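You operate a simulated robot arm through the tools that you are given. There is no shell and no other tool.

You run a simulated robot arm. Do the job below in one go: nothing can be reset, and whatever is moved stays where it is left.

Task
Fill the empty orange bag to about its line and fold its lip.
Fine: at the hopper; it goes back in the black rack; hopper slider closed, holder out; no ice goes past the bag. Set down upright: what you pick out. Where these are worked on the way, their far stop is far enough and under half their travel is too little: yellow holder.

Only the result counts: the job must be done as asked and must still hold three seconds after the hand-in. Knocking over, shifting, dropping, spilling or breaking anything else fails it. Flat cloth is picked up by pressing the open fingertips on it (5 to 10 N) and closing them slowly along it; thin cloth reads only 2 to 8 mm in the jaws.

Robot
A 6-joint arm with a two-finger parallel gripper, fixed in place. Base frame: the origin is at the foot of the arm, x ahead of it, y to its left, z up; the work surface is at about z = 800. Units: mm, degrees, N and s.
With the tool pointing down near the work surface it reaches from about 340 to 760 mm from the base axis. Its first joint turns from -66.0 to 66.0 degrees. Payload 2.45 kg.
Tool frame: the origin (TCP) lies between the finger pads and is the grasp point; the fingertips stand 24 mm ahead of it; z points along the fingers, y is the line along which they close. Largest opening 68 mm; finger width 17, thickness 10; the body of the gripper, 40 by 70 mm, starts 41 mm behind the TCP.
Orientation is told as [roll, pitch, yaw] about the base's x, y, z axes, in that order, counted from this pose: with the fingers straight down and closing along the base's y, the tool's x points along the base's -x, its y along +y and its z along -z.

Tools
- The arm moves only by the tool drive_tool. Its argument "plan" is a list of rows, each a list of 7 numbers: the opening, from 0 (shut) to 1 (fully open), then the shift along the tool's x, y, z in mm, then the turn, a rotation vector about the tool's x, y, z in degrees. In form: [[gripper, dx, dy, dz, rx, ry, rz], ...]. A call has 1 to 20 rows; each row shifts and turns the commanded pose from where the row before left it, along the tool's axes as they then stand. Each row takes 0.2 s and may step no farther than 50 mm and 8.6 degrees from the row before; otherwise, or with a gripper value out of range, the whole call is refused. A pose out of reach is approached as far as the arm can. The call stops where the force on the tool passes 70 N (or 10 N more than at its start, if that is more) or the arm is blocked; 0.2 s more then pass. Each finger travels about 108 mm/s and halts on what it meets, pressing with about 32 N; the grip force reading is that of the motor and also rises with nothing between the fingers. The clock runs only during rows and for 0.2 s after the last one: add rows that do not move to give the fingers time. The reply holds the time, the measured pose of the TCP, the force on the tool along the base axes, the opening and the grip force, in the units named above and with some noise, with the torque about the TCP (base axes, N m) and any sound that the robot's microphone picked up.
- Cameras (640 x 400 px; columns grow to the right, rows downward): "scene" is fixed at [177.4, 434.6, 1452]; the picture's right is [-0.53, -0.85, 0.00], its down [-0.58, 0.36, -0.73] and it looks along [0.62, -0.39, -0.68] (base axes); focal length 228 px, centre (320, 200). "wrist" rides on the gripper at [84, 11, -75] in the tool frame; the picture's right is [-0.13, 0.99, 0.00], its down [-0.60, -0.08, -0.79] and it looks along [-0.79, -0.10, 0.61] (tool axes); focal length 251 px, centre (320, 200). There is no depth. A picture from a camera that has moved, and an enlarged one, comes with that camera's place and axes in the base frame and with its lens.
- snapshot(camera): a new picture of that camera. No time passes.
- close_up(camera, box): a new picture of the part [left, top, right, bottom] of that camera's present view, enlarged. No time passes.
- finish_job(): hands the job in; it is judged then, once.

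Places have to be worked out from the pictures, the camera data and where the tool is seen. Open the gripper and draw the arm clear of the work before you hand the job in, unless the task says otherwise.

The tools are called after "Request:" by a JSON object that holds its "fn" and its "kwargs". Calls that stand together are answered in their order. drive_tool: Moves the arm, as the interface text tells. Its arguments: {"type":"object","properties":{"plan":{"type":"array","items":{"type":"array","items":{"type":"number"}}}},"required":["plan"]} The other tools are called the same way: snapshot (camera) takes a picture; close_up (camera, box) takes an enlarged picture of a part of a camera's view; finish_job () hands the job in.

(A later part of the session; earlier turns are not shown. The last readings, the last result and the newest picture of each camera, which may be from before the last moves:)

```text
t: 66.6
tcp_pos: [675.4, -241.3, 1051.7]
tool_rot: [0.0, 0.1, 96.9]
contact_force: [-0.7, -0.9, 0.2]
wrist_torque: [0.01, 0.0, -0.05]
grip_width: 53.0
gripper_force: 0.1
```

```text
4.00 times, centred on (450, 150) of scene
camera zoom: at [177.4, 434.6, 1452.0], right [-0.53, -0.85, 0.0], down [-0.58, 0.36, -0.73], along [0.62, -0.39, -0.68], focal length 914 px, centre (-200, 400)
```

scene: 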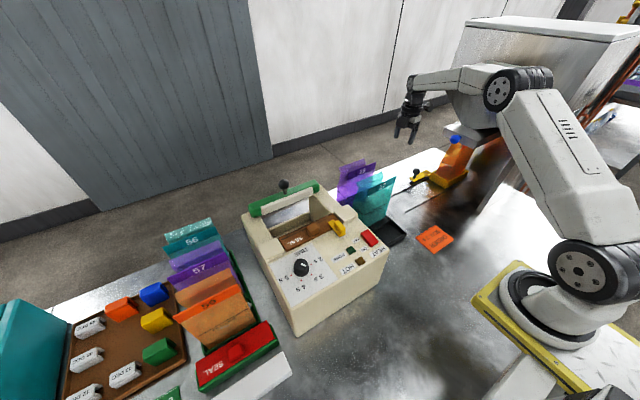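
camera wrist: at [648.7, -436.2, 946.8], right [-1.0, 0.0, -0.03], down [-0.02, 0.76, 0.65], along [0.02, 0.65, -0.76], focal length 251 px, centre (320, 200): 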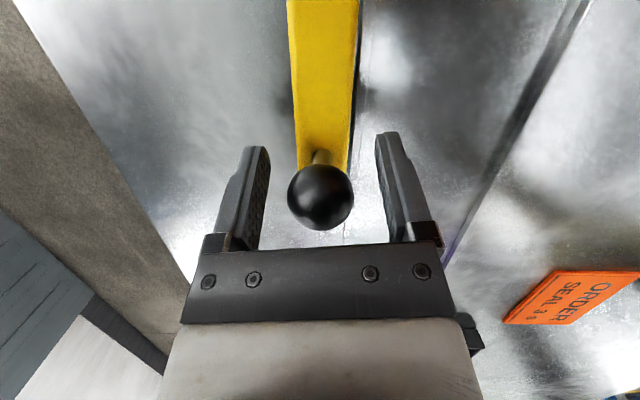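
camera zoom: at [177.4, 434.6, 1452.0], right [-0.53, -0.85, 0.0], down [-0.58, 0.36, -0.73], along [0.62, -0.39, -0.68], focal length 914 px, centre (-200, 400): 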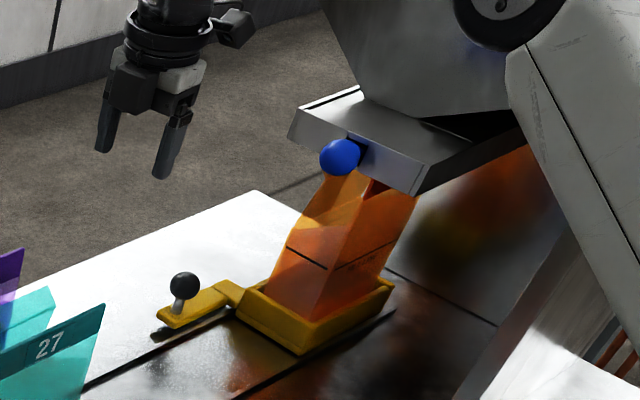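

The holder with the bag stands under the collar. I turn the tool back to yaw −90 and look level at the outlet and the bag's mouth to check alignment.

Request:
{"fn": "drive_tool", "kwargs": {"plan": [[0.78, -30, 0, -10, 0, 0, 0], [0.78, 0, 0, 0, 0, 0, 8.5], [0.78, 0, 0, 0, 0, 0, 8.5], [0.78, 0, 0, 0, 0, 0, 8.5], [0.78, 0, 0, 0, 0, 0, 8.5], [0.78, 0, 0, 0, 0, 0, 8.5], [0.78, 0, 0, 0, 0, 0, 8.5], [0.78, 0, 0, 0, 0, 0, 8.5], [0.78, 0, 0, 0, 0, 0, 8.5], [0.78, 0, 0, 0, 0, 0, 8.5], [0.78, 0, 0, 0, 0, 0, 8.5], [0.78, 0, 0, 0, 0, 0, 8.5], [0.78, 0, 0, 0, 0, 0, 8.5], [0.78, 0, 0, 0, 0, 0, 8.5], [0.78, 0, 0, 0, 0, 0, 8.5], [0.78, 0, 0, 0, 0, 0, 8.5], [0.78, 0, 0, 0, 0, 0, 8.5], [0.78, 0, 0, 0, 0, 0, 8.5], [0.78, 0, 0, 0, 0, 0, 8.5], [0.78, 0, 0, 0, 0, 0, 8.5]]}}

Request:
{"fn": "drive_tool", "kwargs": {"plan": [[0.78, 0, 0, 0, 0, 0, 8.5], [0.78, 0, 0, 0, 0, 0, 8.5], [0.78, 0, 0, 0, 0, 0, 8.4], [0.78, 0, -35, 10, 0, 0, 0], [0.78, 0, -35, 20, 0, 0, 0], [0.78, 0, -30, 20, 0, 0, 0], [0.78, 0, 0, 10, 0, -8, 0], [0.78, 0, 0, 0, 0, -8, 0], [0.78, 0, 0, 0, 0, -8, 0], [0.78, 0, 0, 0, 0, -8, 0], [0.78, 0, 0, 0, 0, -6, 0], [0.78, 0, 0, 0, 0, 0, 0]]}}

Request:
{"fn": "snapshot", "kwargs": {"camera": "wrist"}}

Request:
{"fn": "snapshot", "kwargs": {"camera": "scene"}}

```text
t: 70.8
tcp_pos: [672.2, -210.5, 1061.0]
tool_rot: [0.0, -0.1, -64.5]
contact_force: [0.2, 0.4, 0.0]
wrist_torque: [0.02, -0.01, -0.03]
grip_width: 53.0
gripper_force: 0.0
```

```text
t: 73.4
tcp_pos: [571.7, -211.6, 1001.3]
tool_rot: [0.1, -38.1, -89.9]
contact_force: [0.0, 0.8, 1.2]
wrist_torque: [0.01, 0.02, 0.04]
grip_width: 53.1
gripper_force: 0.1
```

```text
taken
camera wrist: at [583.7, -100.1, 1006.7], right [0.99, -0.1, 0.08], down [-0.08, 0.01, 1.0], along [-0.1, -0.99, 0.01], focal length 251 px, centre (320, 200)
```

wrist: 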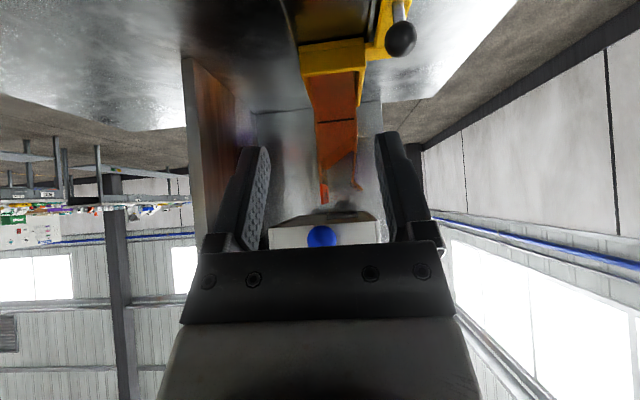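

```text
taken
```

scene: 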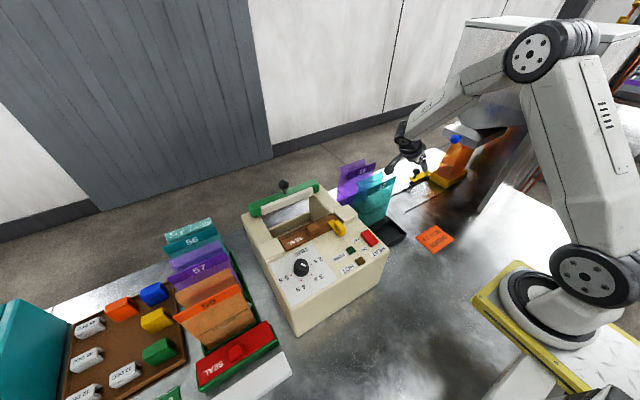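

Request:
{"fn": "close_up", "kwargs": {"camera": "wrist", "box": [260, 60, 400, 250]}}

Request:
{"fn": "close_up", "kwargs": {"camera": "wrist", "box": [290, 140, 390, 220]}}

```text
2.11 times, centred on (330, 155) of wrist
camera zoom: at [583.7, -100.1, 1006.7], right [0.99, -0.1, 0.08], down [-0.08, 0.01, 1.0], along [-0.1, -0.99, 0.01], focal length 529 px, centre (299, 295)
```

zoom: 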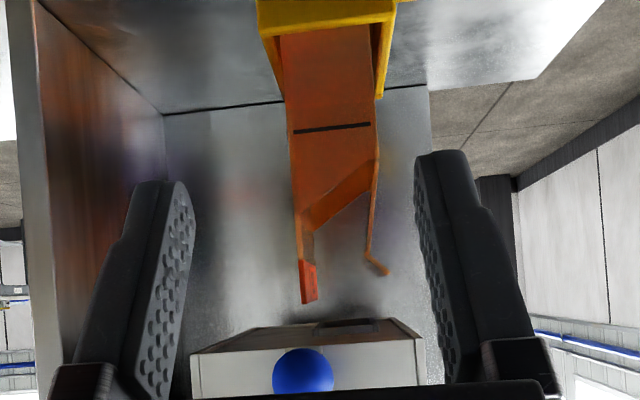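

```text
5.00 times, centred on (340, 180) of wrist
camera zoom: at [583.7, -100.1, 1006.7], right [0.99, -0.1, 0.08], down [-0.08, 0.01, 1.0], along [-0.1, -0.99, 0.01], focal length 1257 px, centre (220, 300)
```

zoom: 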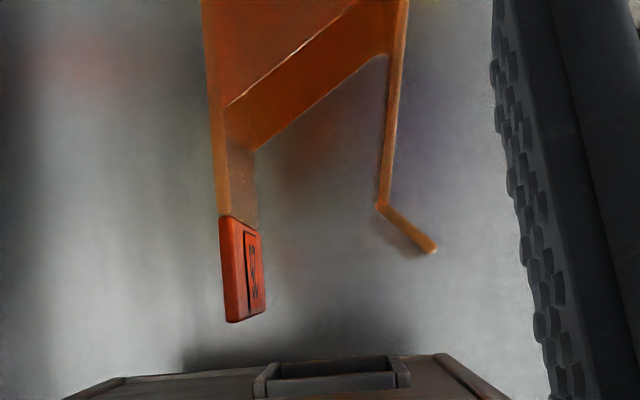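

The view shows the mouth (board at x ≈ 551, lip crease ≈ 595, lip tip ≈ 610) lies straight under the outlet (x ≈ 555–600), with about 15 mm of vertical clearance. Next I go above the blue knob at (555, −366, 1050), with the tool's back leaning 20° away from the hopper.

Request:
{"fn": "drive_tool", "kwargs": {"plan": [[0.75, 0, 0, 0, 0, 6, 0], [0.75, 0, 0, 0, 0, 6, 0], [0.75, 0, 0, 0, 0, 6, 0], [0.75, -12.5, 0, -34.5, 0, 0, 0], [0.75, -12.5, 0, -34.5, 0, 0, 0], [0.75, -12.5, 0, -34.5, 0, 0, 0], [0.75, -35.2, -4, 12.9, 0, 0, 0], [0.75, -35.2, -4, 12.9, 0, 0, 0], [0.75, -35.2, -4, 12.9, 0, 0, 0], [0.75, -35.2, -4, 12.9, 0, 0, 0], [0.75, 0, 0, 0, 0, 0, 0]]}}

Request:
{"fn": "snapshot", "kwargs": {"camera": "wrist"}}

Request:
{"fn": "close_up", "kwargs": {"camera": "scene", "box": [390, 60, 530, 200]}}

```text
t: 75.8
tcp_pos: [557.3, -359.5, 1110.4]
tool_rot: [0.1, -20.1, -89.9]
contact_force: [-0.9, 0.7, -0.3]
wrist_torque: [0.01, 0.0, 0.04]
grip_width: 51.0
gripper_force: 0.1
```

```text
taken
camera wrist: at [569.5, -255.6, 1150.7], right [0.99, -0.12, 0.05], down [-0.08, -0.3, 0.95], along [-0.1, -0.95, -0.3], focal length 251 px, centre (320, 200)
```

wrist: 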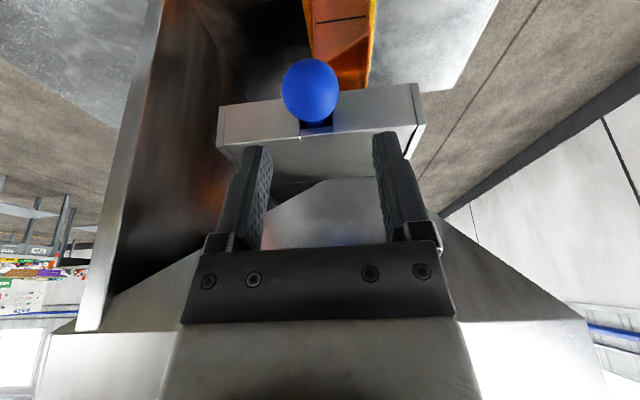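

```text
2.86 times, centred on (460, 130) of scene
camera zoom: at [177.4, 434.6, 1452.0], right [-0.53, -0.85, 0.0], down [-0.58, 0.36, -0.73], along [0.62, -0.39, -0.68], focal length 653 px, centre (-80, 400)
```

zoom: 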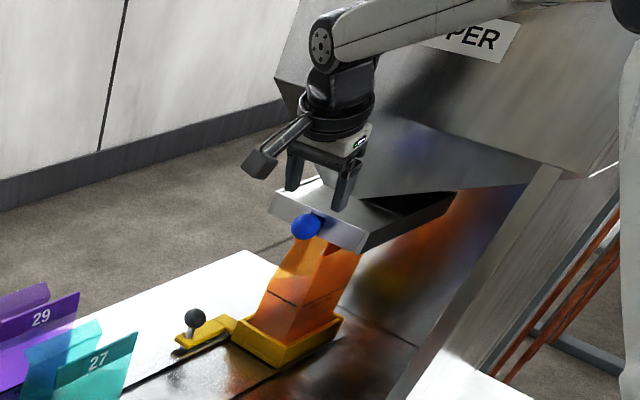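

The ball sits midway between the fingers ahead of and below them. I lower onto it in three steps.

Request:
{"fn": "drive_tool", "kwargs": {"plan": [[0.75, 5, -0.8, 19.1, 0, 0, 0], [0.75, 5, -0.8, 19.1, 0, 0, 0], [0.75, 5, -0.7, 19.1, 0, 0, 0], [0.75, 0, 0, 0, 0, 0, 0]]}}

Request:
{"fn": "snapshot", "kwargs": {"camera": "wrist"}}

Request:
{"fn": "close_up", "kwargs": {"camera": "scene", "box": [410, 80, 510, 180]}}

```text
t: 76.8
tcp_pos: [555.4, -367.9, 1050.8]
tool_rot: [0.1, -20.1, -89.9]
contact_force: [-0.6, -0.2, 0.4]
wrist_torque: [0.01, -0.03, -0.01]
grip_width: 50.9
gripper_force: 0.1
```

```text
taken
camera wrist: at [567.6, -263.9, 1090.7], right [0.99, -0.12, 0.05], down [-0.08, -0.3, 0.95], along [-0.1, -0.95, -0.3], focal length 251 px, centre (320, 200)
```

wrist: 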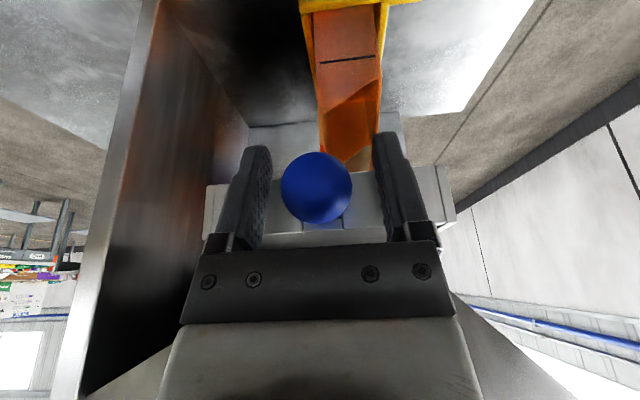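

```text
4.00 times, centred on (460, 130) of scene
camera zoom: at [177.4, 434.6, 1452.0], right [-0.53, -0.85, 0.0], down [-0.58, 0.36, -0.73], along [0.62, -0.39, -0.68], focal length 914 px, centre (-240, 480)
```

zoom: 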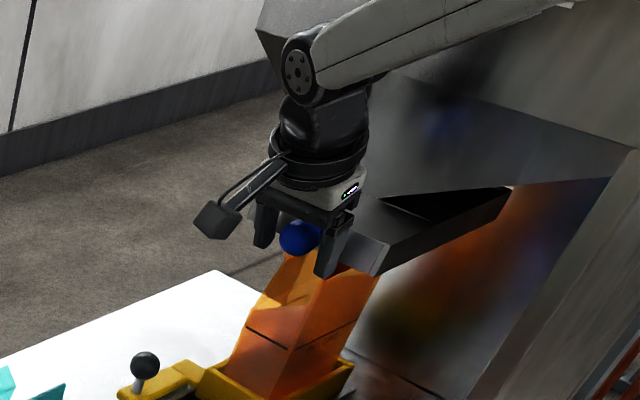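

The ball is centred between the fingers and the bag with its fill line is visible behind it. I close on the knob.

Request:
{"fn": "drive_tool", "kwargs": {"plan": [[0.65, 0, 0, 0, 0, 0, 0], [0.58, 0, 0, 0, 0, 0, 0], [0.52, 0, 0, 0, 0, 0, 0], [0.46, 0, 0, 0, 0, 0, 0], [0.4, 0, 0, 0, 0, 0, 0], [0.3, 0, 0, 0, 0, 0, 0], [0.2, 0, 0, 0, 0, 0, 0], [0.2, 0, 0, 0, 0, 0, 0]]}}

Request:
{"fn": "snapshot", "kwargs": {"camera": "wrist"}}

Request:
{"fn": "close_up", "kwargs": {"camera": "wrist", "box": [270, 0, 420, 180]}}

```text
t: 78.6
tcp_pos: [553.9, -367.6, 1050.8]
tool_rot: [-0.1, -20.0, -89.9]
contact_force: [-20.2, 1.9, 3.8]
wrist_torque: [0.08, -0.04, -0.04]
grip_width: 31.1
gripper_force: 44.5
```

```text
taken
camera wrist: at [566.2, -264.0, 1090.7], right [0.99, -0.12, 0.04], down [-0.08, -0.3, 0.95], along [-0.1, -0.95, -0.3], focal length 251 px, centre (320, 200)
```

wrist: 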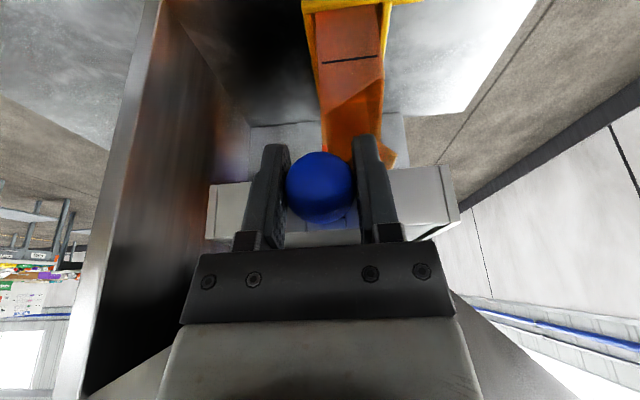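

```text
2.22 times, centred on (345, 90) of wrist
camera zoom: at [566.2, -264.0, 1090.7], right [0.99, -0.12, 0.04], down [-0.08, -0.3, 0.95], along [-0.1, -0.95, -0.3], focal length 559 px, centre (264, 444)
```

zoom: 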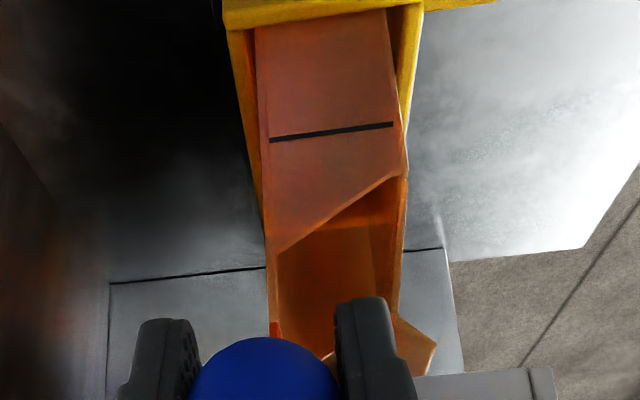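

The knob is gripped (31 mm, 45 N) with a 20 N side load. I ease that by 2 mm, then pull +y by a few millimetres and watch the force.

Request:
{"fn": "drive_tool", "kwargs": {"plan": [[0.2, 0, -1.8, 0, 0, 0, 0], [0.2, 2.8, 0, -1.0, 0, 0, 0], [0.2, 2.8, 0, -1.0, 0, 0, 0], [0.2, 0, 0, 0, 0, 0, 0]]}}

Request:
{"fn": "close_up", "kwargs": {"camera": "wrist", "box": [270, 0, 420, 180]}}

```text
t: 79.6
tcp_pos: [554.8, -360.3, 1050.1]
tool_rot: [0.1, -19.9, -89.7]
contact_force: [9.7, -0.8, -16.5]
wrist_torque: [-0.19, -0.08, 0.05]
grip_width: 31.1
gripper_force: 44.7
```

```text
2.22 times, centred on (345, 90) of wrist
camera zoom: at [565.5, -255.8, 1090.9], right [0.99, -0.12, 0.05], down [-0.08, -0.3, 0.95], along [-0.1, -0.95, -0.3], focal length 559 px, centre (264, 444)
```

zoom: 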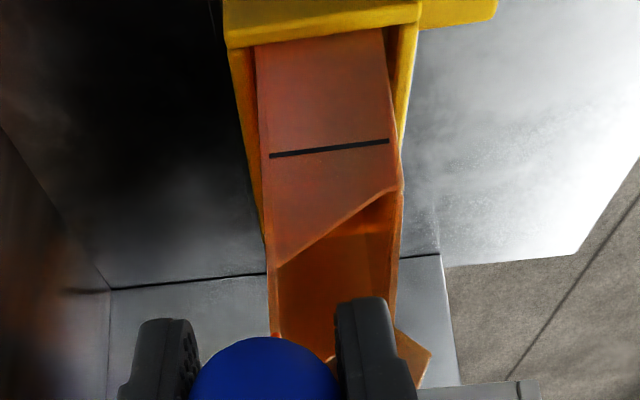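

The slider moves freely; no ice yet. I correct the small load and pull on 6 mm more.

Request:
{"fn": "drive_tool", "kwargs": {"plan": [[0.2, 3.3, 0.8, 0.4, 0, 0, 0], [0.2, 2.8, 0, -1.0, 0, 0, 0], [0.2, 0, 0, 0, 0, 0, 0]]}}

Request:
{"fn": "close_up", "kwargs": {"camera": "wrist", "box": [270, 0, 420, 180]}}

```text
t: 80.4
tcp_pos: [552.8, -354.1, 1050.3]
tool_rot: [0.1, -20.1, -89.9]
contact_force: [6.4, 0.7, -3.8]
wrist_torque: [0.44, 0.04, -0.12]
grip_width: 31.0
gripper_force: 44.2
```

```text
2.22 times, centred on (345, 90) of wrist
camera zoom: at [565.8, -251.2, 1090.6], right [0.99, -0.12, 0.05], down [-0.08, -0.29, 0.95], along [-0.1, -0.95, -0.3], focal length 559 px, centre (264, 444)
```

zoom: 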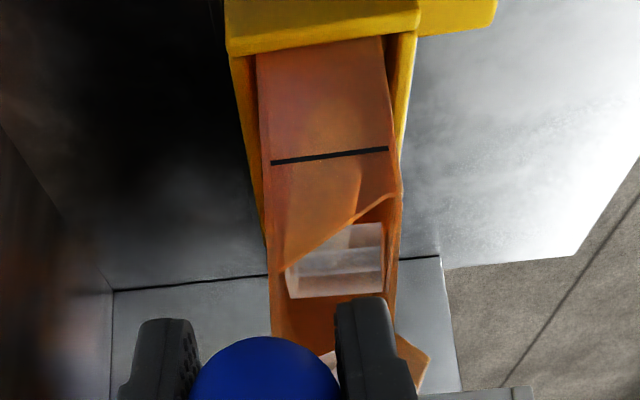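

Ice has begun to fall into the mouth at about 13 mm of opening. I hold the slider here one step to gauge the rate.

Request:
{"fn": "drive_tool", "kwargs": {"plan": [[0.2, 0, 0, 0, 0, 0, 0]]}}

Request:
{"fn": "close_up", "kwargs": {"camera": "wrist", "box": [270, 0, 420, 180]}}

Request:
{"fn": "close_up", "kwargs": {"camera": "scene", "box": [420, 120, 500, 200]}}

```text
t: 80.8
tcp_pos: [554.4, -355.7, 1051.5]
tool_rot: [0.2, -20.2, -89.9]
contact_force: [7.6, 0.3, -0.2]
wrist_torque: [0.1, -0.02, -0.08]
grip_width: 31.0
gripper_force: 44.2
```

```text
2.22 times, centred on (345, 90) of wrist
camera zoom: at [565.7, -251.3, 1090.6], right [0.99, -0.12, 0.05], down [-0.08, -0.29, 0.95], along [-0.1, -0.95, -0.3], focal length 559 px, centre (264, 444)
```

zoom: 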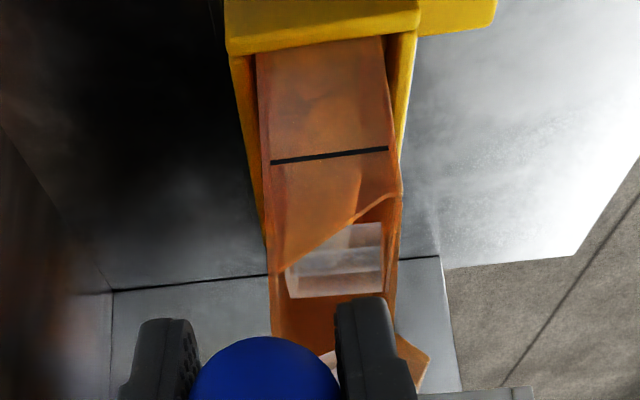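

```text
5.00 times, centred on (460, 160) of scene
camera zoom: at [177.6, 434.6, 1452.0], right [-0.53, -0.85, 0.0], down [-0.58, 0.36, -0.73], along [0.62, -0.39, -0.68], focal length 1142 px, centre (-380, 400)
```

zoom: 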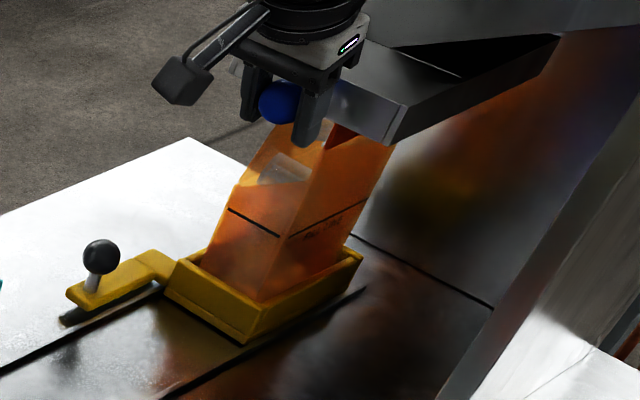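

Request:
{"fn": "drive_tool", "kwargs": {"plan": [[0.2, 0, 0, 0, 0, 0, 0]]}}

Request:
{"fn": "close_up", "kwargs": {"camera": "wrist", "box": [315, 0, 395, 110]}}

Request:
{"fn": "close_up", "kwargs": {"camera": "scene", "box": [440, 135, 480, 190]}}

```text
t: 81.2
tcp_pos: [553.6, -355.6, 1051.8]
tool_rot: [0.1, -20.2, -89.9]
contact_force: [8.4, -0.4, 2.2]
wrist_torque: [0.03, 0.01, -0.01]
grip_width: 31.2
gripper_force: 44.4
```

```text
3.64 times, centred on (355, 55) of wrist
camera zoom: at [565.7, -251.3, 1090.6], right [0.99, -0.12, 0.05], down [-0.08, -0.29, 0.95], along [-0.1, -0.95, -0.3], focal length 914 px, centre (193, 727)
```

zoom: 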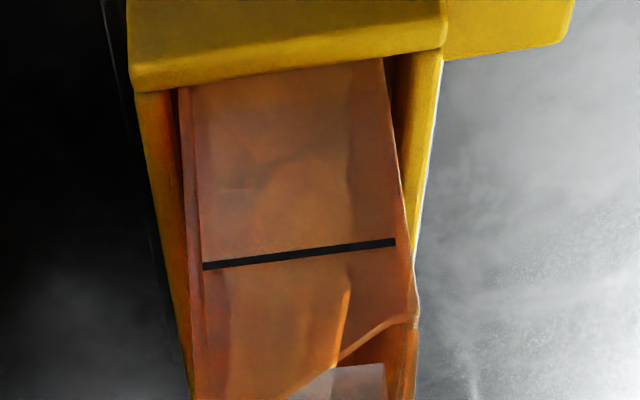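

```text
7.27 times, centred on (460, 162) of scene
camera zoom: at [177.6, 434.6, 1452.0], right [-0.53, -0.85, 0.0], down [-0.58, 0.36, -0.73], along [0.62, -0.39, -0.68], focal length 1662 px, centre (-698, 473)
```

zoom: 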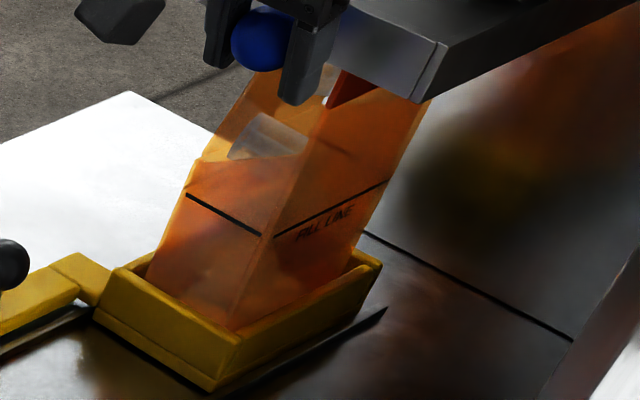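

Request:
{"fn": "drive_tool", "kwargs": {"plan": [[0.2, 0, 0, 0, 0, 0, 0]]}}

Request:
{"fn": "close_up", "kwargs": {"camera": "wrist", "box": [315, 0, 395, 110]}}

```text
t: 81.6
tcp_pos: [554.9, -354.8, 1049.1]
tool_rot: [0.2, -20.1, -89.9]
contact_force: [9.9, -0.5, 4.1]
wrist_torque: [-0.05, 0.01, 0.03]
grip_width: 30.9
gripper_force: 44.6
```

```text
3.64 times, centred on (355, 55) of wrist
camera zoom: at [565.7, -251.3, 1090.6], right [0.99, -0.12, 0.05], down [-0.08, -0.29, 0.95], along [-0.1, -0.95, -0.3], focal length 914 px, centre (193, 727)
```

zoom: 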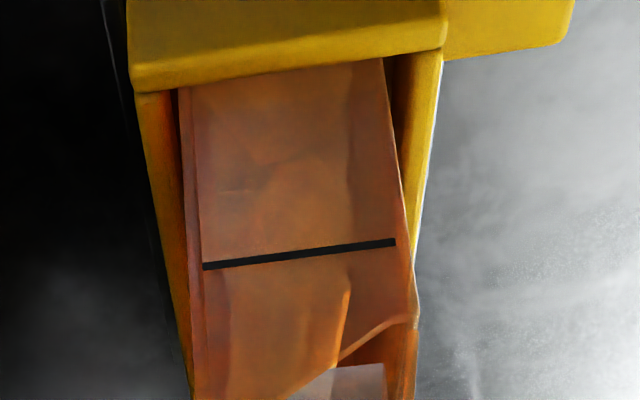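

Little change in 0.4 s, so the flow is slow at this opening. I wait one second more and compare.

Request:
{"fn": "drive_tool", "kwargs": {"plan": [[0.2, 0, 0, 0, 0, 0, 0], [0.2, 0, 0, 0, 0, 0, 0], [0.2, 0, 0, 0, 0, 0, 0], [0.2, 0, 0, 0, 0, 0, 0]]}}

Request:
{"fn": "close_up", "kwargs": {"camera": "wrist", "box": [315, 0, 395, 110]}}

Request:
{"fn": "close_up", "kwargs": {"camera": "scene", "box": [440, 135, 480, 190]}}

```text
t: 82.6
tcp_pos: [554.2, -355.4, 1049.8]
tool_rot: [0.2, -20.1, -89.9]
contact_force: [11.1, 0.1, 10.8]
wrist_torque: [-0.08, 0.04, -0.02]
grip_width: 30.8
gripper_force: 43.9
```

```text
3.64 times, centred on (355, 55) of wrist
camera zoom: at [565.7, -251.1, 1090.6], right [0.99, -0.12, 0.05], down [-0.08, -0.29, 0.95], along [-0.1, -0.95, -0.3], focal length 914 px, centre (193, 727)
```

zoom: 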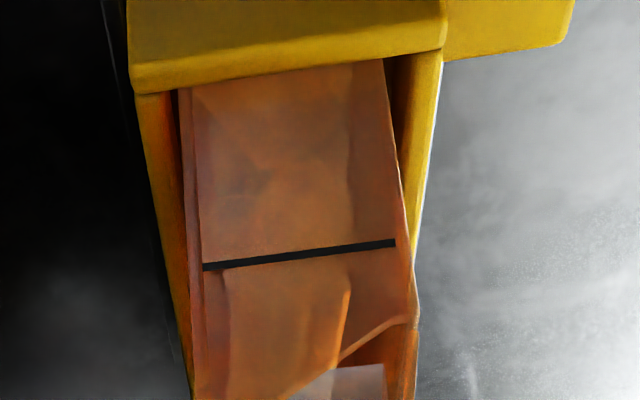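

```text
7.27 times, centred on (460, 162) of scene
camera zoom: at [177.6, 434.7, 1452.0], right [-0.53, -0.85, 0.0], down [-0.58, 0.36, -0.73], along [0.62, -0.39, -0.68], focal length 1662 px, centre (-698, 473)
```

zoom: 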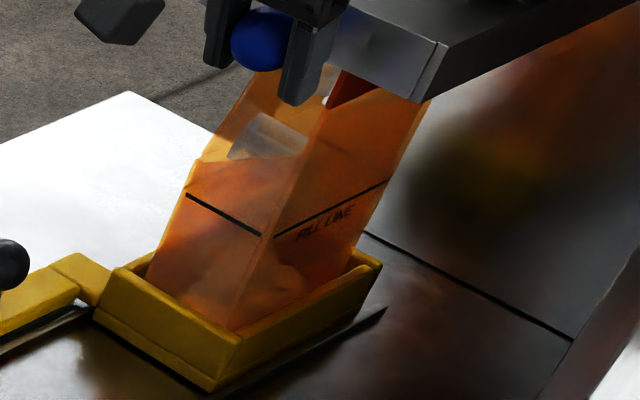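

Request:
{"fn": "close_up", "kwargs": {"camera": "scene", "box": [446, 152, 476, 184]}}

Request:
{"fn": "close_up", "kwargs": {"camera": "wrist", "box": [330, 10, 370, 70]}}

```text
12.50 times, centred on (461, 168) of scene
camera zoom: at [177.6, 434.7, 1452.0], right [-0.53, -0.85, 0.0], down [-0.58, 0.36, -0.73], along [0.62, -0.39, -0.68], focal length 2856 px, centre (-1442, 600)
```

zoom: 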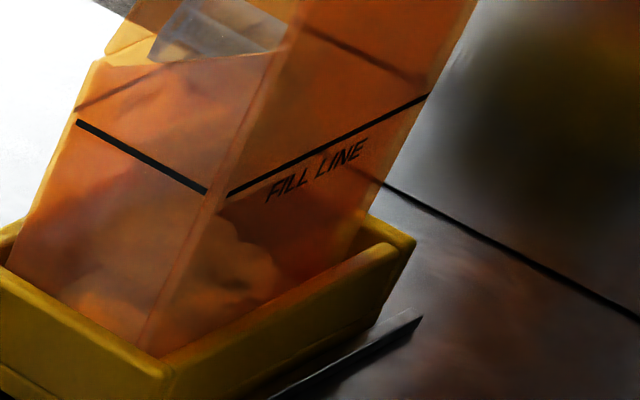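

```text
6.67 times, centred on (350, 40) of wrist
camera zoom: at [565.7, -251.1, 1090.6], right [0.99, -0.12, 0.05], down [-0.08, -0.29, 0.95], along [-0.1, -0.95, -0.3], focal length 1676 px, centre (120, 1267)
```

zoom: 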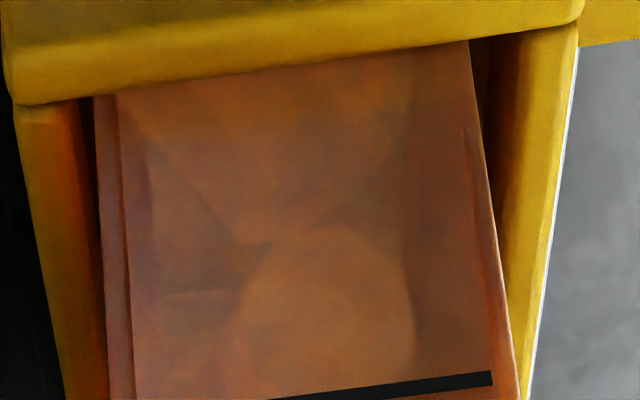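

The stream falls as a narrow column inside the bag, and the pile is still low (about 20 mm). I hold for two more seconds and look again.

Request:
{"fn": "drive_tool", "kwargs": {"plan": [[0.2, 0, 0, 0, 0, 0, 0], [0.2, 0, 0, 0, 0, 0, 0], [0.2, 0, 0, 0, 0, 0, 0], [0.2, 0, 0, 0, 0, 0, 0], [0.2, 0, 0, 0, 0, 0, 0], [0.2, 0, 0, 0, 0, 0, 0], [0.2, 0, 0, 0, 0, 0, 0]]}}

Request:
{"fn": "close_up", "kwargs": {"camera": "scene", "box": [446, 152, 476, 184]}}

Request:
{"fn": "close_up", "kwargs": {"camera": "wrist", "box": [330, 10, 370, 70]}}

```text
t: 84.2
tcp_pos: [553.8, -354.2, 1050.6]
tool_rot: [0.0, -20.1, -89.9]
contact_force: [12.4, 0.6, 12.8]
wrist_torque: [0.04, 0.04, 0.01]
grip_width: 30.9
gripper_force: 43.8
```

```text
12.50 times, centred on (461, 168) of scene
camera zoom: at [177.5, 434.8, 1452.0], right [-0.53, -0.85, 0.0], down [-0.58, 0.36, -0.73], along [0.62, -0.39, -0.68], focal length 2856 px, centre (-1442, 600)
```

zoom: 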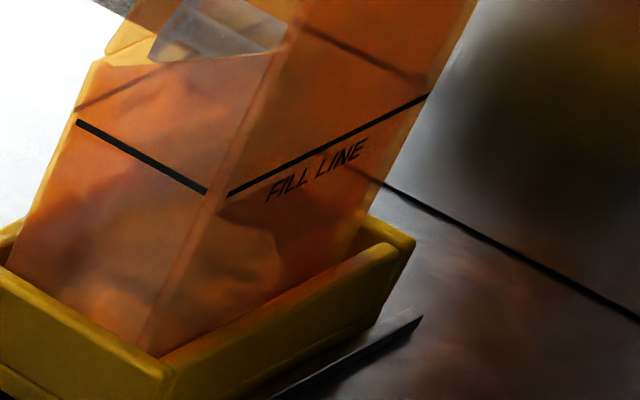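

```text
6.67 times, centred on (350, 40) of wrist
camera zoom: at [565.7, -251.2, 1090.5], right [0.99, -0.12, 0.05], down [-0.08, -0.29, 0.95], along [-0.1, -0.95, -0.3], focal length 1676 px, centre (120, 1267)
```

zoom: 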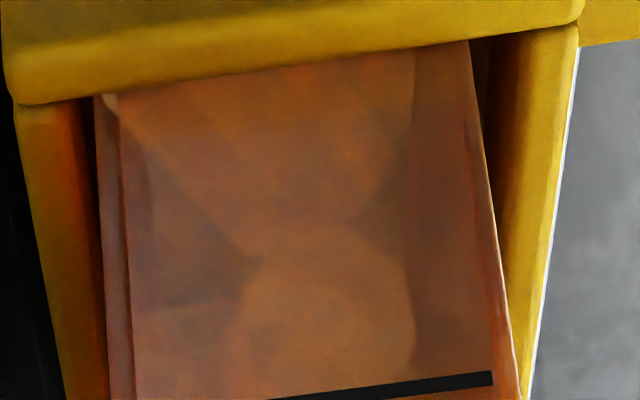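

Request:
{"fn": "drive_tool", "kwargs": {"plan": [[0.2, 0, 0, 0, 0, 0, 0], [0.2, 0, 0, 0, 0, 0, 0], [0.2, 0, 0, 0, 0, 0, 0], [0.2, 0, 0, 0, 0, 0, 0], [0.2, 0, 0, 0, 0, 0, 0], [0.2, 0, 0, 0, 0, 0, 0], [0.2, 0, 0, 0, 0, 0, 0], [0.2, 0, 0, 0, 0, 0, 0], [0.2, 0, 0, 0, 0, 0, 0]]}}

Request:
{"fn": "close_up", "kwargs": {"camera": "scene", "box": [446, 152, 476, 184]}}

Request:
{"fn": "close_up", "kwargs": {"camera": "wrist", "box": [315, 0, 395, 110]}}

```text
t: 86.2
tcp_pos: [554.1, -355.1, 1050.5]
tool_rot: [0.1, -20.1, -89.9]
contact_force: [13.1, -1.3, 11.6]
wrist_torque: [-0.03, 0.01, -0.01]
grip_width: 31.2
gripper_force: 44.6
```

```text
12.50 times, centred on (461, 168) of scene
camera zoom: at [177.6, 434.7, 1452.0], right [-0.53, -0.85, 0.0], down [-0.58, 0.36, -0.73], along [0.62, -0.39, -0.68], focal length 2856 px, centre (-1442, 600)
```

zoom: 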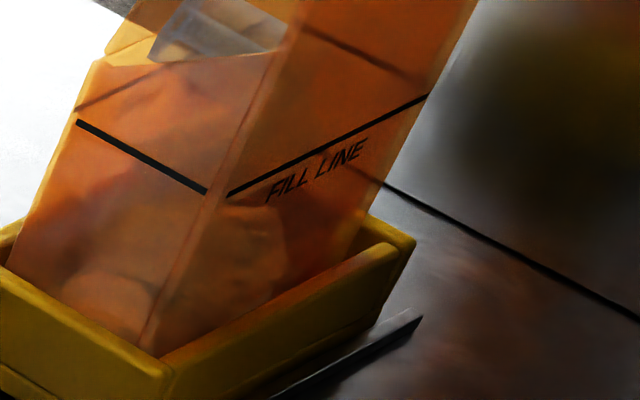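

```text
3.64 times, centred on (355, 55) of wrist
camera zoom: at [565.8, -251.2, 1090.5], right [0.99, -0.12, 0.05], down [-0.08, -0.29, 0.95], along [-0.1, -0.95, -0.3], focal length 914 px, centre (193, 727)
```

zoom: 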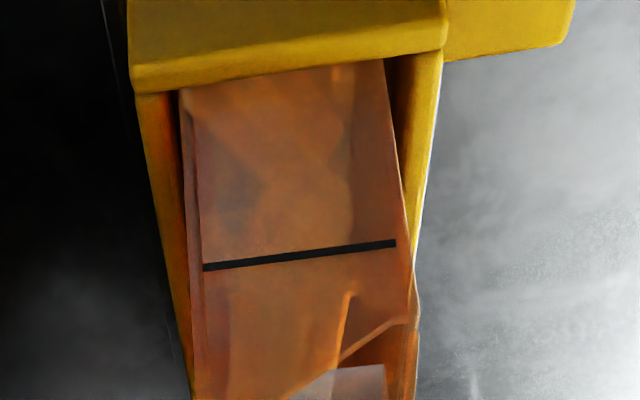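

Request:
{"fn": "drive_tool", "kwargs": {"plan": [[0.2, 0, 0, 0, 0, 0, 0], [0.2, 0, 0, 0, 0, 0, 0], [0.2, 0, 0, 0, 0, 0, 0], [0.2, 0, 0, 0, 0, 0, 0], [0.2, 0, 0, 0, 0, 0, 0], [0.2, 0, 0, 0, 0, 0, 0], [0.2, 0, 0, 0, 0, 0, 0], [0.2, 0, 0, 0, 0, 0, 0], [0.2, 0, 0, 0, 0, 0, 0], [0.2, 0, 0, 0, 0, 0, 0], [0.2, 0, 0, 0, 0, 0, 0], [0.2, 0, 0, 0, 0, 0, 0], [0.2, 0, 0, 0, 0, 0, 0], [0.2, 0, 0, 0, 0, 0, 0]]}}

Request:
{"fn": "close_up", "kwargs": {"camera": "scene", "box": [446, 152, 476, 184]}}

Request:
{"fn": "close_up", "kwargs": {"camera": "wrist", "box": [315, 0, 395, 110]}}

```text
t: 89.2
tcp_pos: [554.4, -356.1, 1050.4]
tool_rot: [0.1, -20.2, -89.9]
contact_force: [14.6, -0.4, 10.4]
wrist_torque: [-0.01, 0.02, 0.03]
grip_width: 31.0
gripper_force: 44.9
```

```text
12.50 times, centred on (461, 168) of scene
camera zoom: at [177.6, 434.7, 1452.0], right [-0.53, -0.85, 0.0], down [-0.58, 0.36, -0.73], along [0.62, -0.39, -0.68], focal length 2856 px, centre (-1442, 600)
```

zoom: 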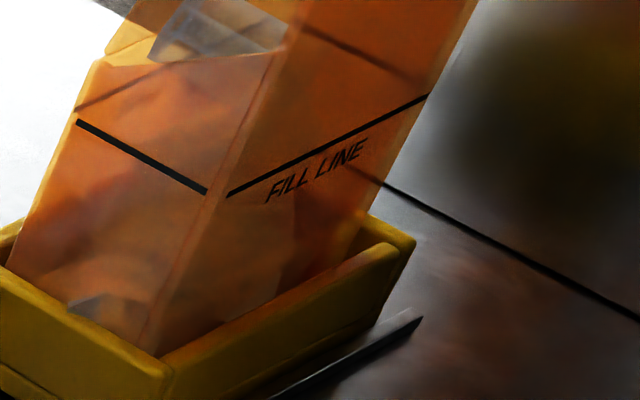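

```text
3.64 times, centred on (355, 55) of wrist
camera zoom: at [565.8, -251.2, 1090.4], right [0.99, -0.12, 0.05], down [-0.08, -0.29, 0.95], along [-0.1, -0.95, -0.3], focal length 914 px, centre (193, 727)
```

zoom: 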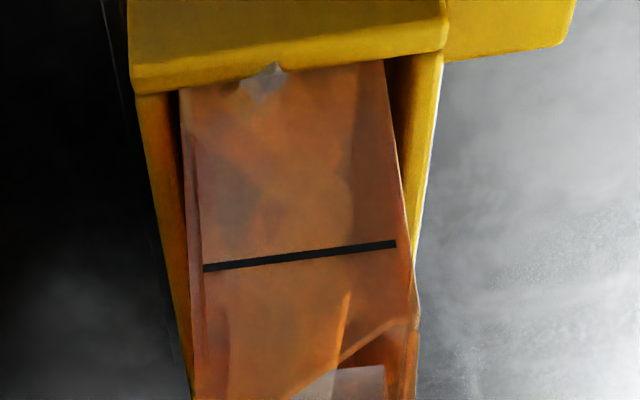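

A greyish piece appears near the bag's +y side at the rim; I look closer at it before anything else.

Request:
{"fn": "close_up", "kwargs": {"camera": "scene", "box": [444, 165, 464, 185]}}

Request:
{"fn": "close_up", "kwargs": {"camera": "wrist", "box": [330, 0, 370, 40]}}

Request:
{"fn": "close_up", "kwargs": {"camera": "wrist", "box": [320, 0, 400, 200]}}

```text
16.00 times, centred on (454, 175) of scene
camera zoom: at [177.6, 434.7, 1452.0], right [-0.53, -0.85, 0.0], down [-0.58, 0.36, -0.73], along [0.62, -0.39, -0.68], focal length 3656 px, centre (-1824, 600)
```

zoom: 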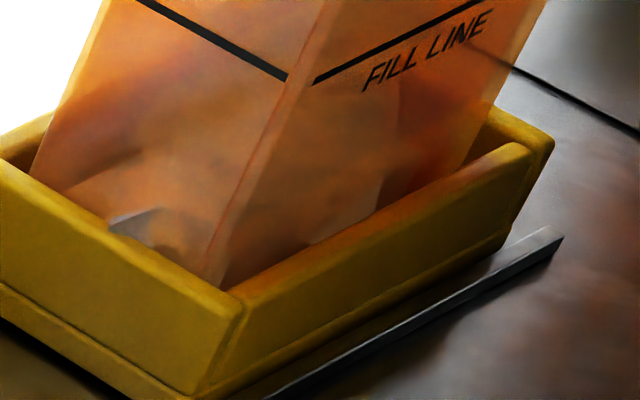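

```text
10.00 times, centred on (350, 20) of wrist
camera zoom: at [565.8, -251.2, 1090.4], right [0.99, -0.12, 0.05], down [-0.08, -0.29, 0.95], along [-0.1, -0.95, -0.3], focal length 2514 px, centre (20, 2000)
```

zoom: 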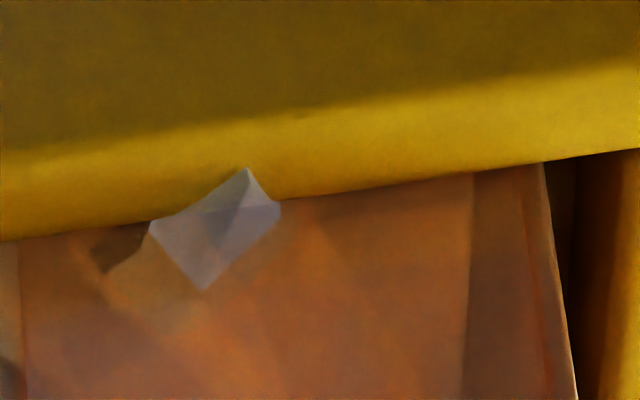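

```text
2.00 times, centred on (360, 100) of wrist
camera zoom: at [565.8, -251.2, 1090.4], right [0.99, -0.12, 0.05], down [-0.08, -0.29, 0.95], along [-0.1, -0.95, -0.3], focal length 503 px, centre (240, 400)
```

zoom: 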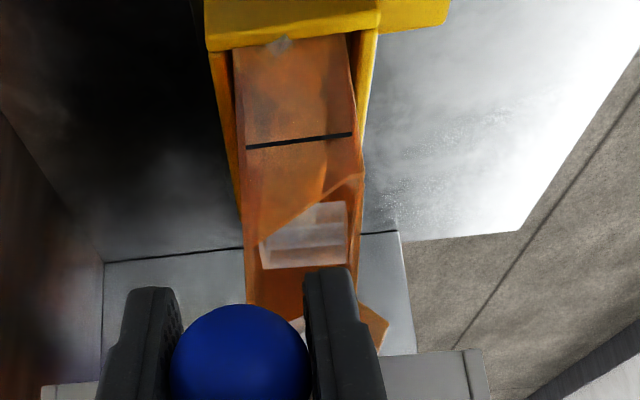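

Request:
{"fn": "drive_tool", "kwargs": {"plan": [[0.2, 0, 0, 0, 0, 0, 0], [0.2, 0, 0, 0, 0, 0, 0], [0.2, 0, 0, 0, 0, 0, 0], [0.2, 0, 0, 0, 0, 0, 0]]}}

Request:
{"fn": "close_up", "kwargs": {"camera": "scene", "box": [444, 155, 474, 185]}}

Request:
{"fn": "close_up", "kwargs": {"camera": "wrist", "box": [330, 0, 380, 60]}}

```text
t: 90.2
tcp_pos: [553.7, -356.4, 1050.4]
tool_rot: [0.1, -20.1, -89.8]
contact_force: [15.1, 0.0, 10.2]
wrist_torque: [-0.03, 0.01, 0.0]
grip_width: 31.0
gripper_force: 44.3
```

```text
13.33 times, centred on (459, 170) of scene
camera zoom: at [177.7, 434.7, 1452.0], right [-0.53, -0.85, 0.0], down [-0.58, 0.36, -0.73], along [0.62, -0.39, -0.68], focal length 3046 px, centre (-1533, 600)
```

zoom: 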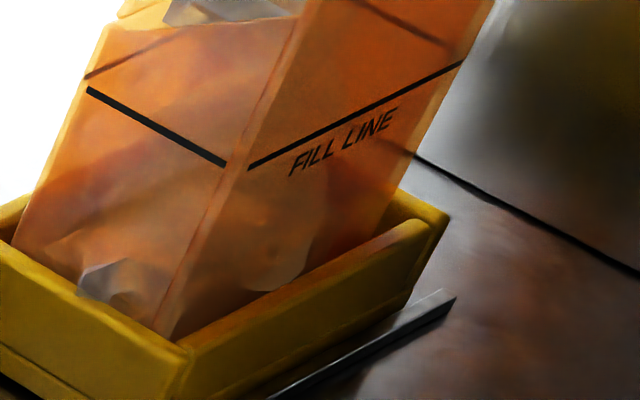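

```text
6.67 times, centred on (355, 30) of wrist
camera zoom: at [565.8, -251.2, 1090.3], right [0.99, -0.12, 0.05], down [-0.08, -0.29, 0.95], along [-0.1, -0.95, -0.3], focal length 1676 px, centre (87, 1333)
```

zoom: 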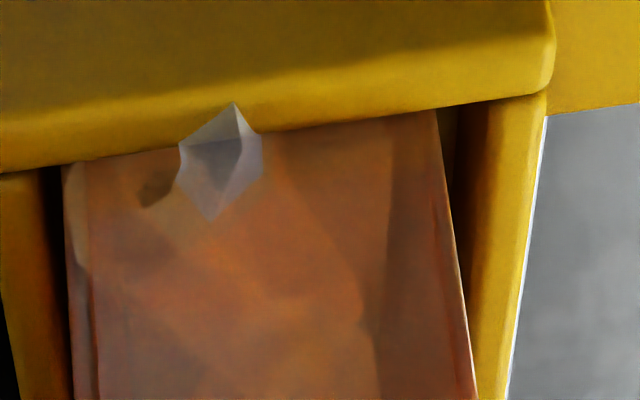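

The grey spike grows in place with the pile, so it is the pile's jagged outline at the wall, not a fallen piece; nothing lies on the table. The pile at the stream is near z 840 and the line is at 896, so I go on filling.

Request:
{"fn": "drive_tool", "kwargs": {"plan": [[0.2, 0, 0, 0, 0, 0, 0], [0.2, 0, 0, 0, 0, 0, 0], [0.2, 0, 0, 0, 0, 0, 0], [0.2, 0, 0, 0, 0, 0, 0], [0.2, 0, 0, 0, 0, 0, 0], [0.2, 0, 0, 0, 0, 0, 0], [0.2, 0, 0, 0, 0, 0, 0], [0.2, 0, 0, 0, 0, 0, 0], [0.2, 0, 0, 0, 0, 0, 0], [0.2, 0, 0, 0, 0, 0, 0], [0.2, 0, 0, 0, 0, 0, 0], [0.2, 0, 0, 0, 0, 0, 0], [0.2, 0, 0, 0, 0, 0, 0], [0.2, 0, 0, 0, 0, 0, 0]]}}

Request:
{"fn": "close_up", "kwargs": {"camera": "scene", "box": [440, 145, 480, 185]}}

Request:
{"fn": "close_up", "kwargs": {"camera": "wrist", "box": [315, 0, 395, 110]}}

```text
t: 93.2
tcp_pos: [553.9, -354.8, 1050.6]
tool_rot: [0.1, -20.1, -89.9]
contact_force: [16.2, -0.5, 8.4]
wrist_torque: [0.01, -0.01, -0.02]
grip_width: 30.9
gripper_force: 44.2
```

```text
10.00 times, centred on (460, 165) of scene
camera zoom: at [177.7, 434.7, 1452.0], right [-0.53, -0.85, 0.0], down [-0.58, 0.36, -0.73], along [0.62, -0.39, -0.68], focal length 2285 px, centre (-1080, 550)
```

zoom: 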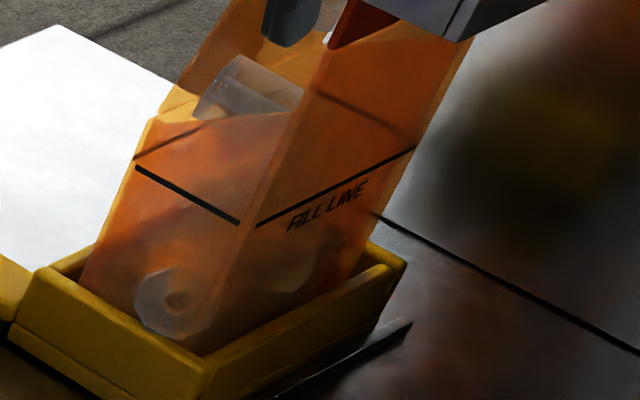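

```text
3.64 times, centred on (355, 55) of wrist
camera zoom: at [565.8, -251.1, 1090.2], right [0.99, -0.12, 0.05], down [-0.08, -0.29, 0.95], along [-0.1, -0.95, -0.3], focal length 914 px, centre (193, 727)
```

zoom: 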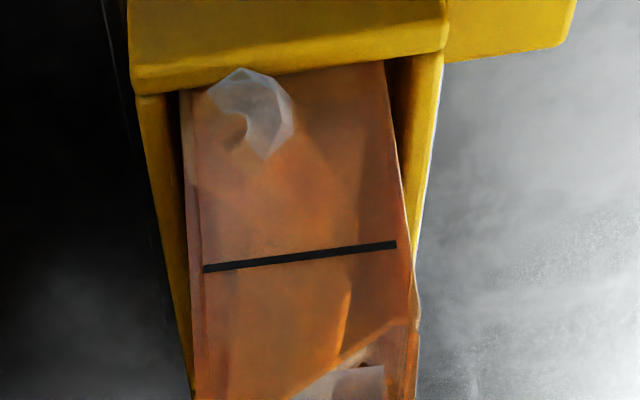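

Request:
{"fn": "close_up", "kwargs": {"camera": "wrist", "box": [320, 60, 400, 160]}}

Request:
{"fn": "close_up", "kwargs": {"camera": "scene", "box": [445, 140, 485, 180]}}

```text
4.00 times, centred on (360, 110) of wrist
camera zoom: at [565.8, -251.1, 1090.2], right [0.99, -0.12, 0.05], down [-0.08, -0.29, 0.95], along [-0.1, -0.95, -0.3], focal length 1006 px, centre (160, 560)
```

zoom: 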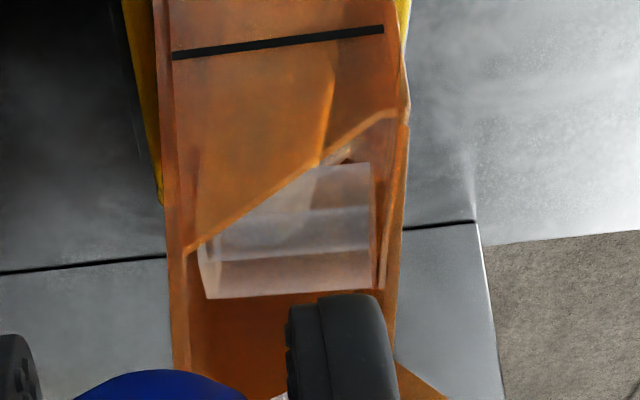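

```text
10.00 times, centred on (465, 160) of scene
camera zoom: at [177.7, 434.7, 1452.0], right [-0.53, -0.85, 0.0], down [-0.58, 0.36, -0.73], along [0.62, -0.39, -0.68], focal length 2285 px, centre (-1130, 600)
```

zoom: 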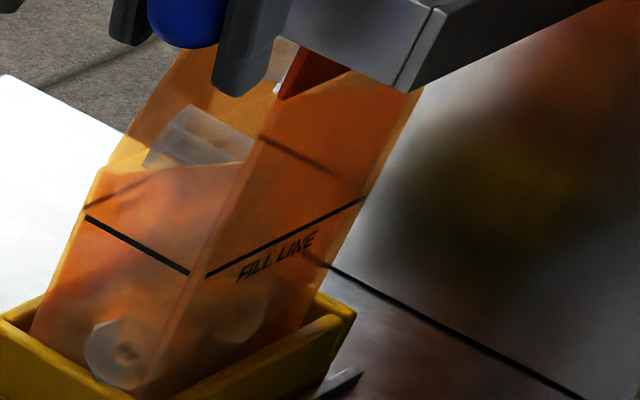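

Request:
{"fn": "close_up", "kwargs": {"camera": "scene", "box": [450, 155, 474, 179]}}

Request:
{"fn": "close_up", "kwargs": {"camera": "wrist", "box": [325, 10, 385, 70]}}

```text
16.00 times, centred on (462, 167) of scene
camera zoom: at [177.7, 434.7, 1452.0], right [-0.53, -0.85, 0.0], down [-0.58, 0.36, -0.73], along [0.62, -0.39, -0.68], focal length 3656 px, centre (-1952, 728)
```

zoom: 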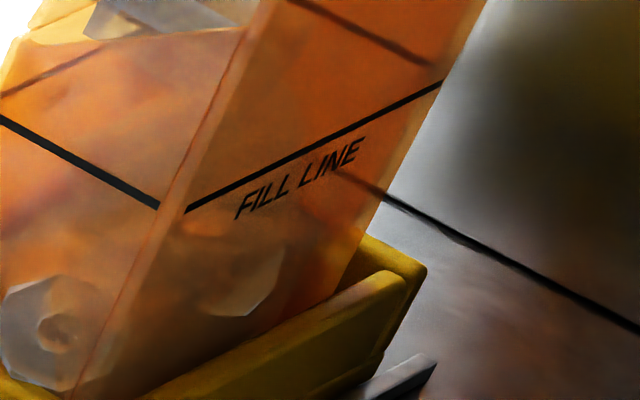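

```text
6.67 times, centred on (355, 40) of wrist
camera zoom: at [565.8, -251.1, 1090.2], right [0.99, -0.12, 0.05], down [-0.08, -0.29, 0.95], along [-0.1, -0.95, -0.3], focal length 1676 px, centre (87, 1267)
```

zoom: 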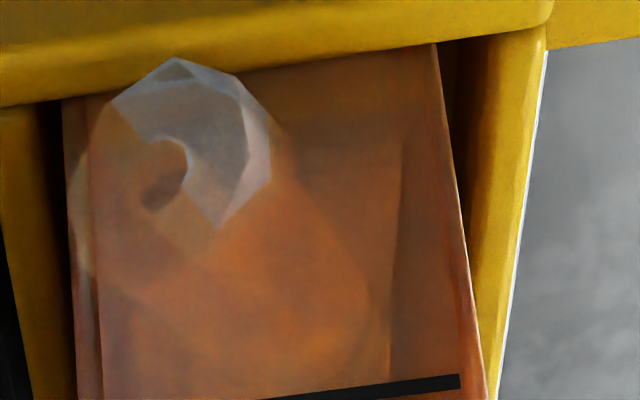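

The ice shows as large tube-shaped lumps rising with the level: one at the front wall now reaches about z 888, one at the +y wall about 870, and the line is at 896. It is getting close, so I continue in short steps.

Request:
{"fn": "drive_tool", "kwargs": {"plan": [[0.2, 0, 0, 0, 0, 0, 0], [0.2, 0, 0, 0, 0, 0, 0], [0.2, 0, 0, 0, 0, 0, 0]]}}

Request:
{"fn": "close_up", "kwargs": {"camera": "scene", "box": [446, 150, 476, 180]}}

Request:
{"fn": "close_up", "kwargs": {"camera": "wrist", "box": [320, 0, 400, 130]}}

```text
t: 94.0
tcp_pos: [554.2, -355.2, 1050.3]
tool_rot: [0.1, -20.1, -89.9]
contact_force: [15.5, 0.0, 8.8]
wrist_torque: [0.0, 0.04, -0.01]
grip_width: 31.1
gripper_force: 44.8
```

```text
13.33 times, centred on (461, 165) of scene
camera zoom: at [177.7, 434.7, 1452.0], right [-0.53, -0.85, 0.0], down [-0.58, 0.36, -0.73], along [0.62, -0.39, -0.68], focal length 3046 px, centre (-1560, 667)
```

zoom: 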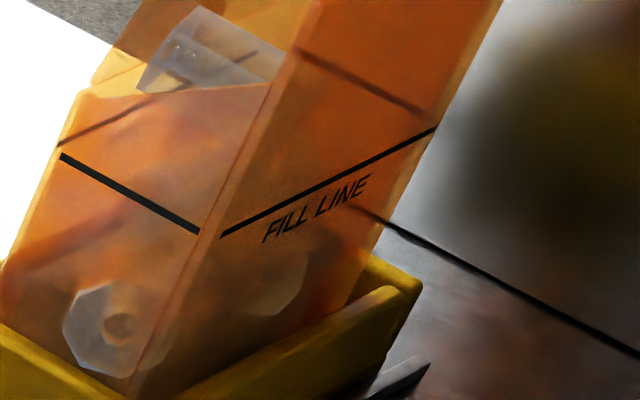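

```text
3.08 times, centred on (360, 65) of wrist
camera zoom: at [565.8, -251.1, 1090.2], right [0.99, -0.12, 0.05], down [-0.08, -0.29, 0.95], along [-0.1, -0.95, -0.3], focal length 774 px, centre (197, 615)
```

zoom: 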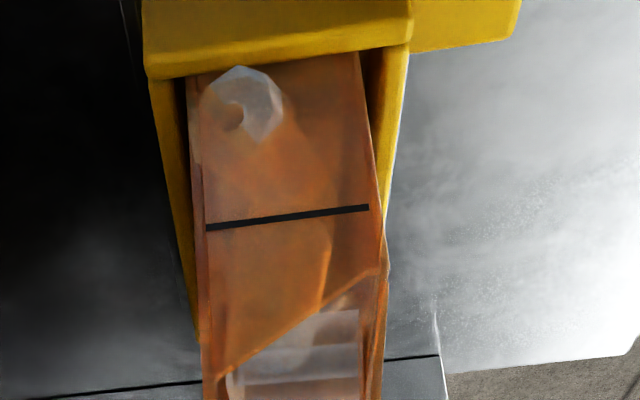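

Request:
{"fn": "close_up", "kwargs": {"camera": "scene", "box": [448, 135, 478, 165]}}

Request:
{"fn": "close_up", "kwargs": {"camera": "wrist", "box": [325, 80, 385, 140]}}

```text
13.33 times, centred on (463, 150) of scene
camera zoom: at [177.7, 434.7, 1452.0], right [-0.53, -0.85, 0.0], down [-0.58, 0.36, -0.73], along [0.62, -0.39, -0.68], focal length 3046 px, centre (-1587, 867)
```

zoom: 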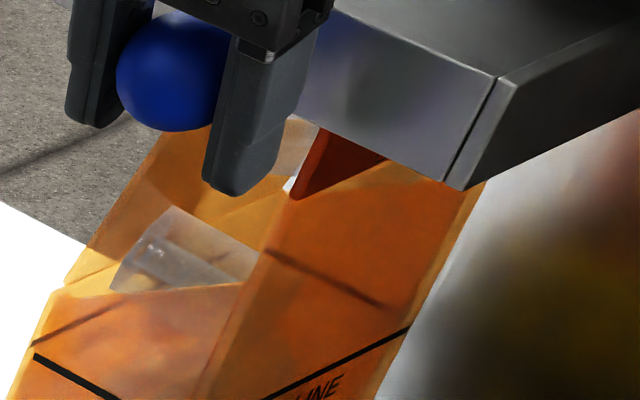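

```text
6.67 times, centred on (355, 110) of wrist
camera zoom: at [565.8, -251.1, 1090.2], right [0.99, -0.12, 0.05], down [-0.08, -0.29, 0.95], along [-0.1, -0.95, -0.3], focal length 1676 px, centre (87, 800)
```

zoom: 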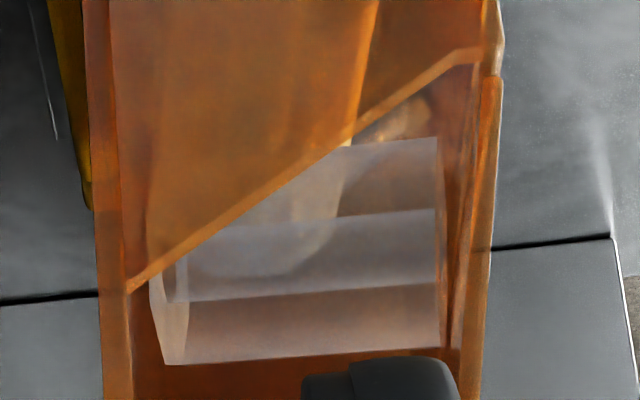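

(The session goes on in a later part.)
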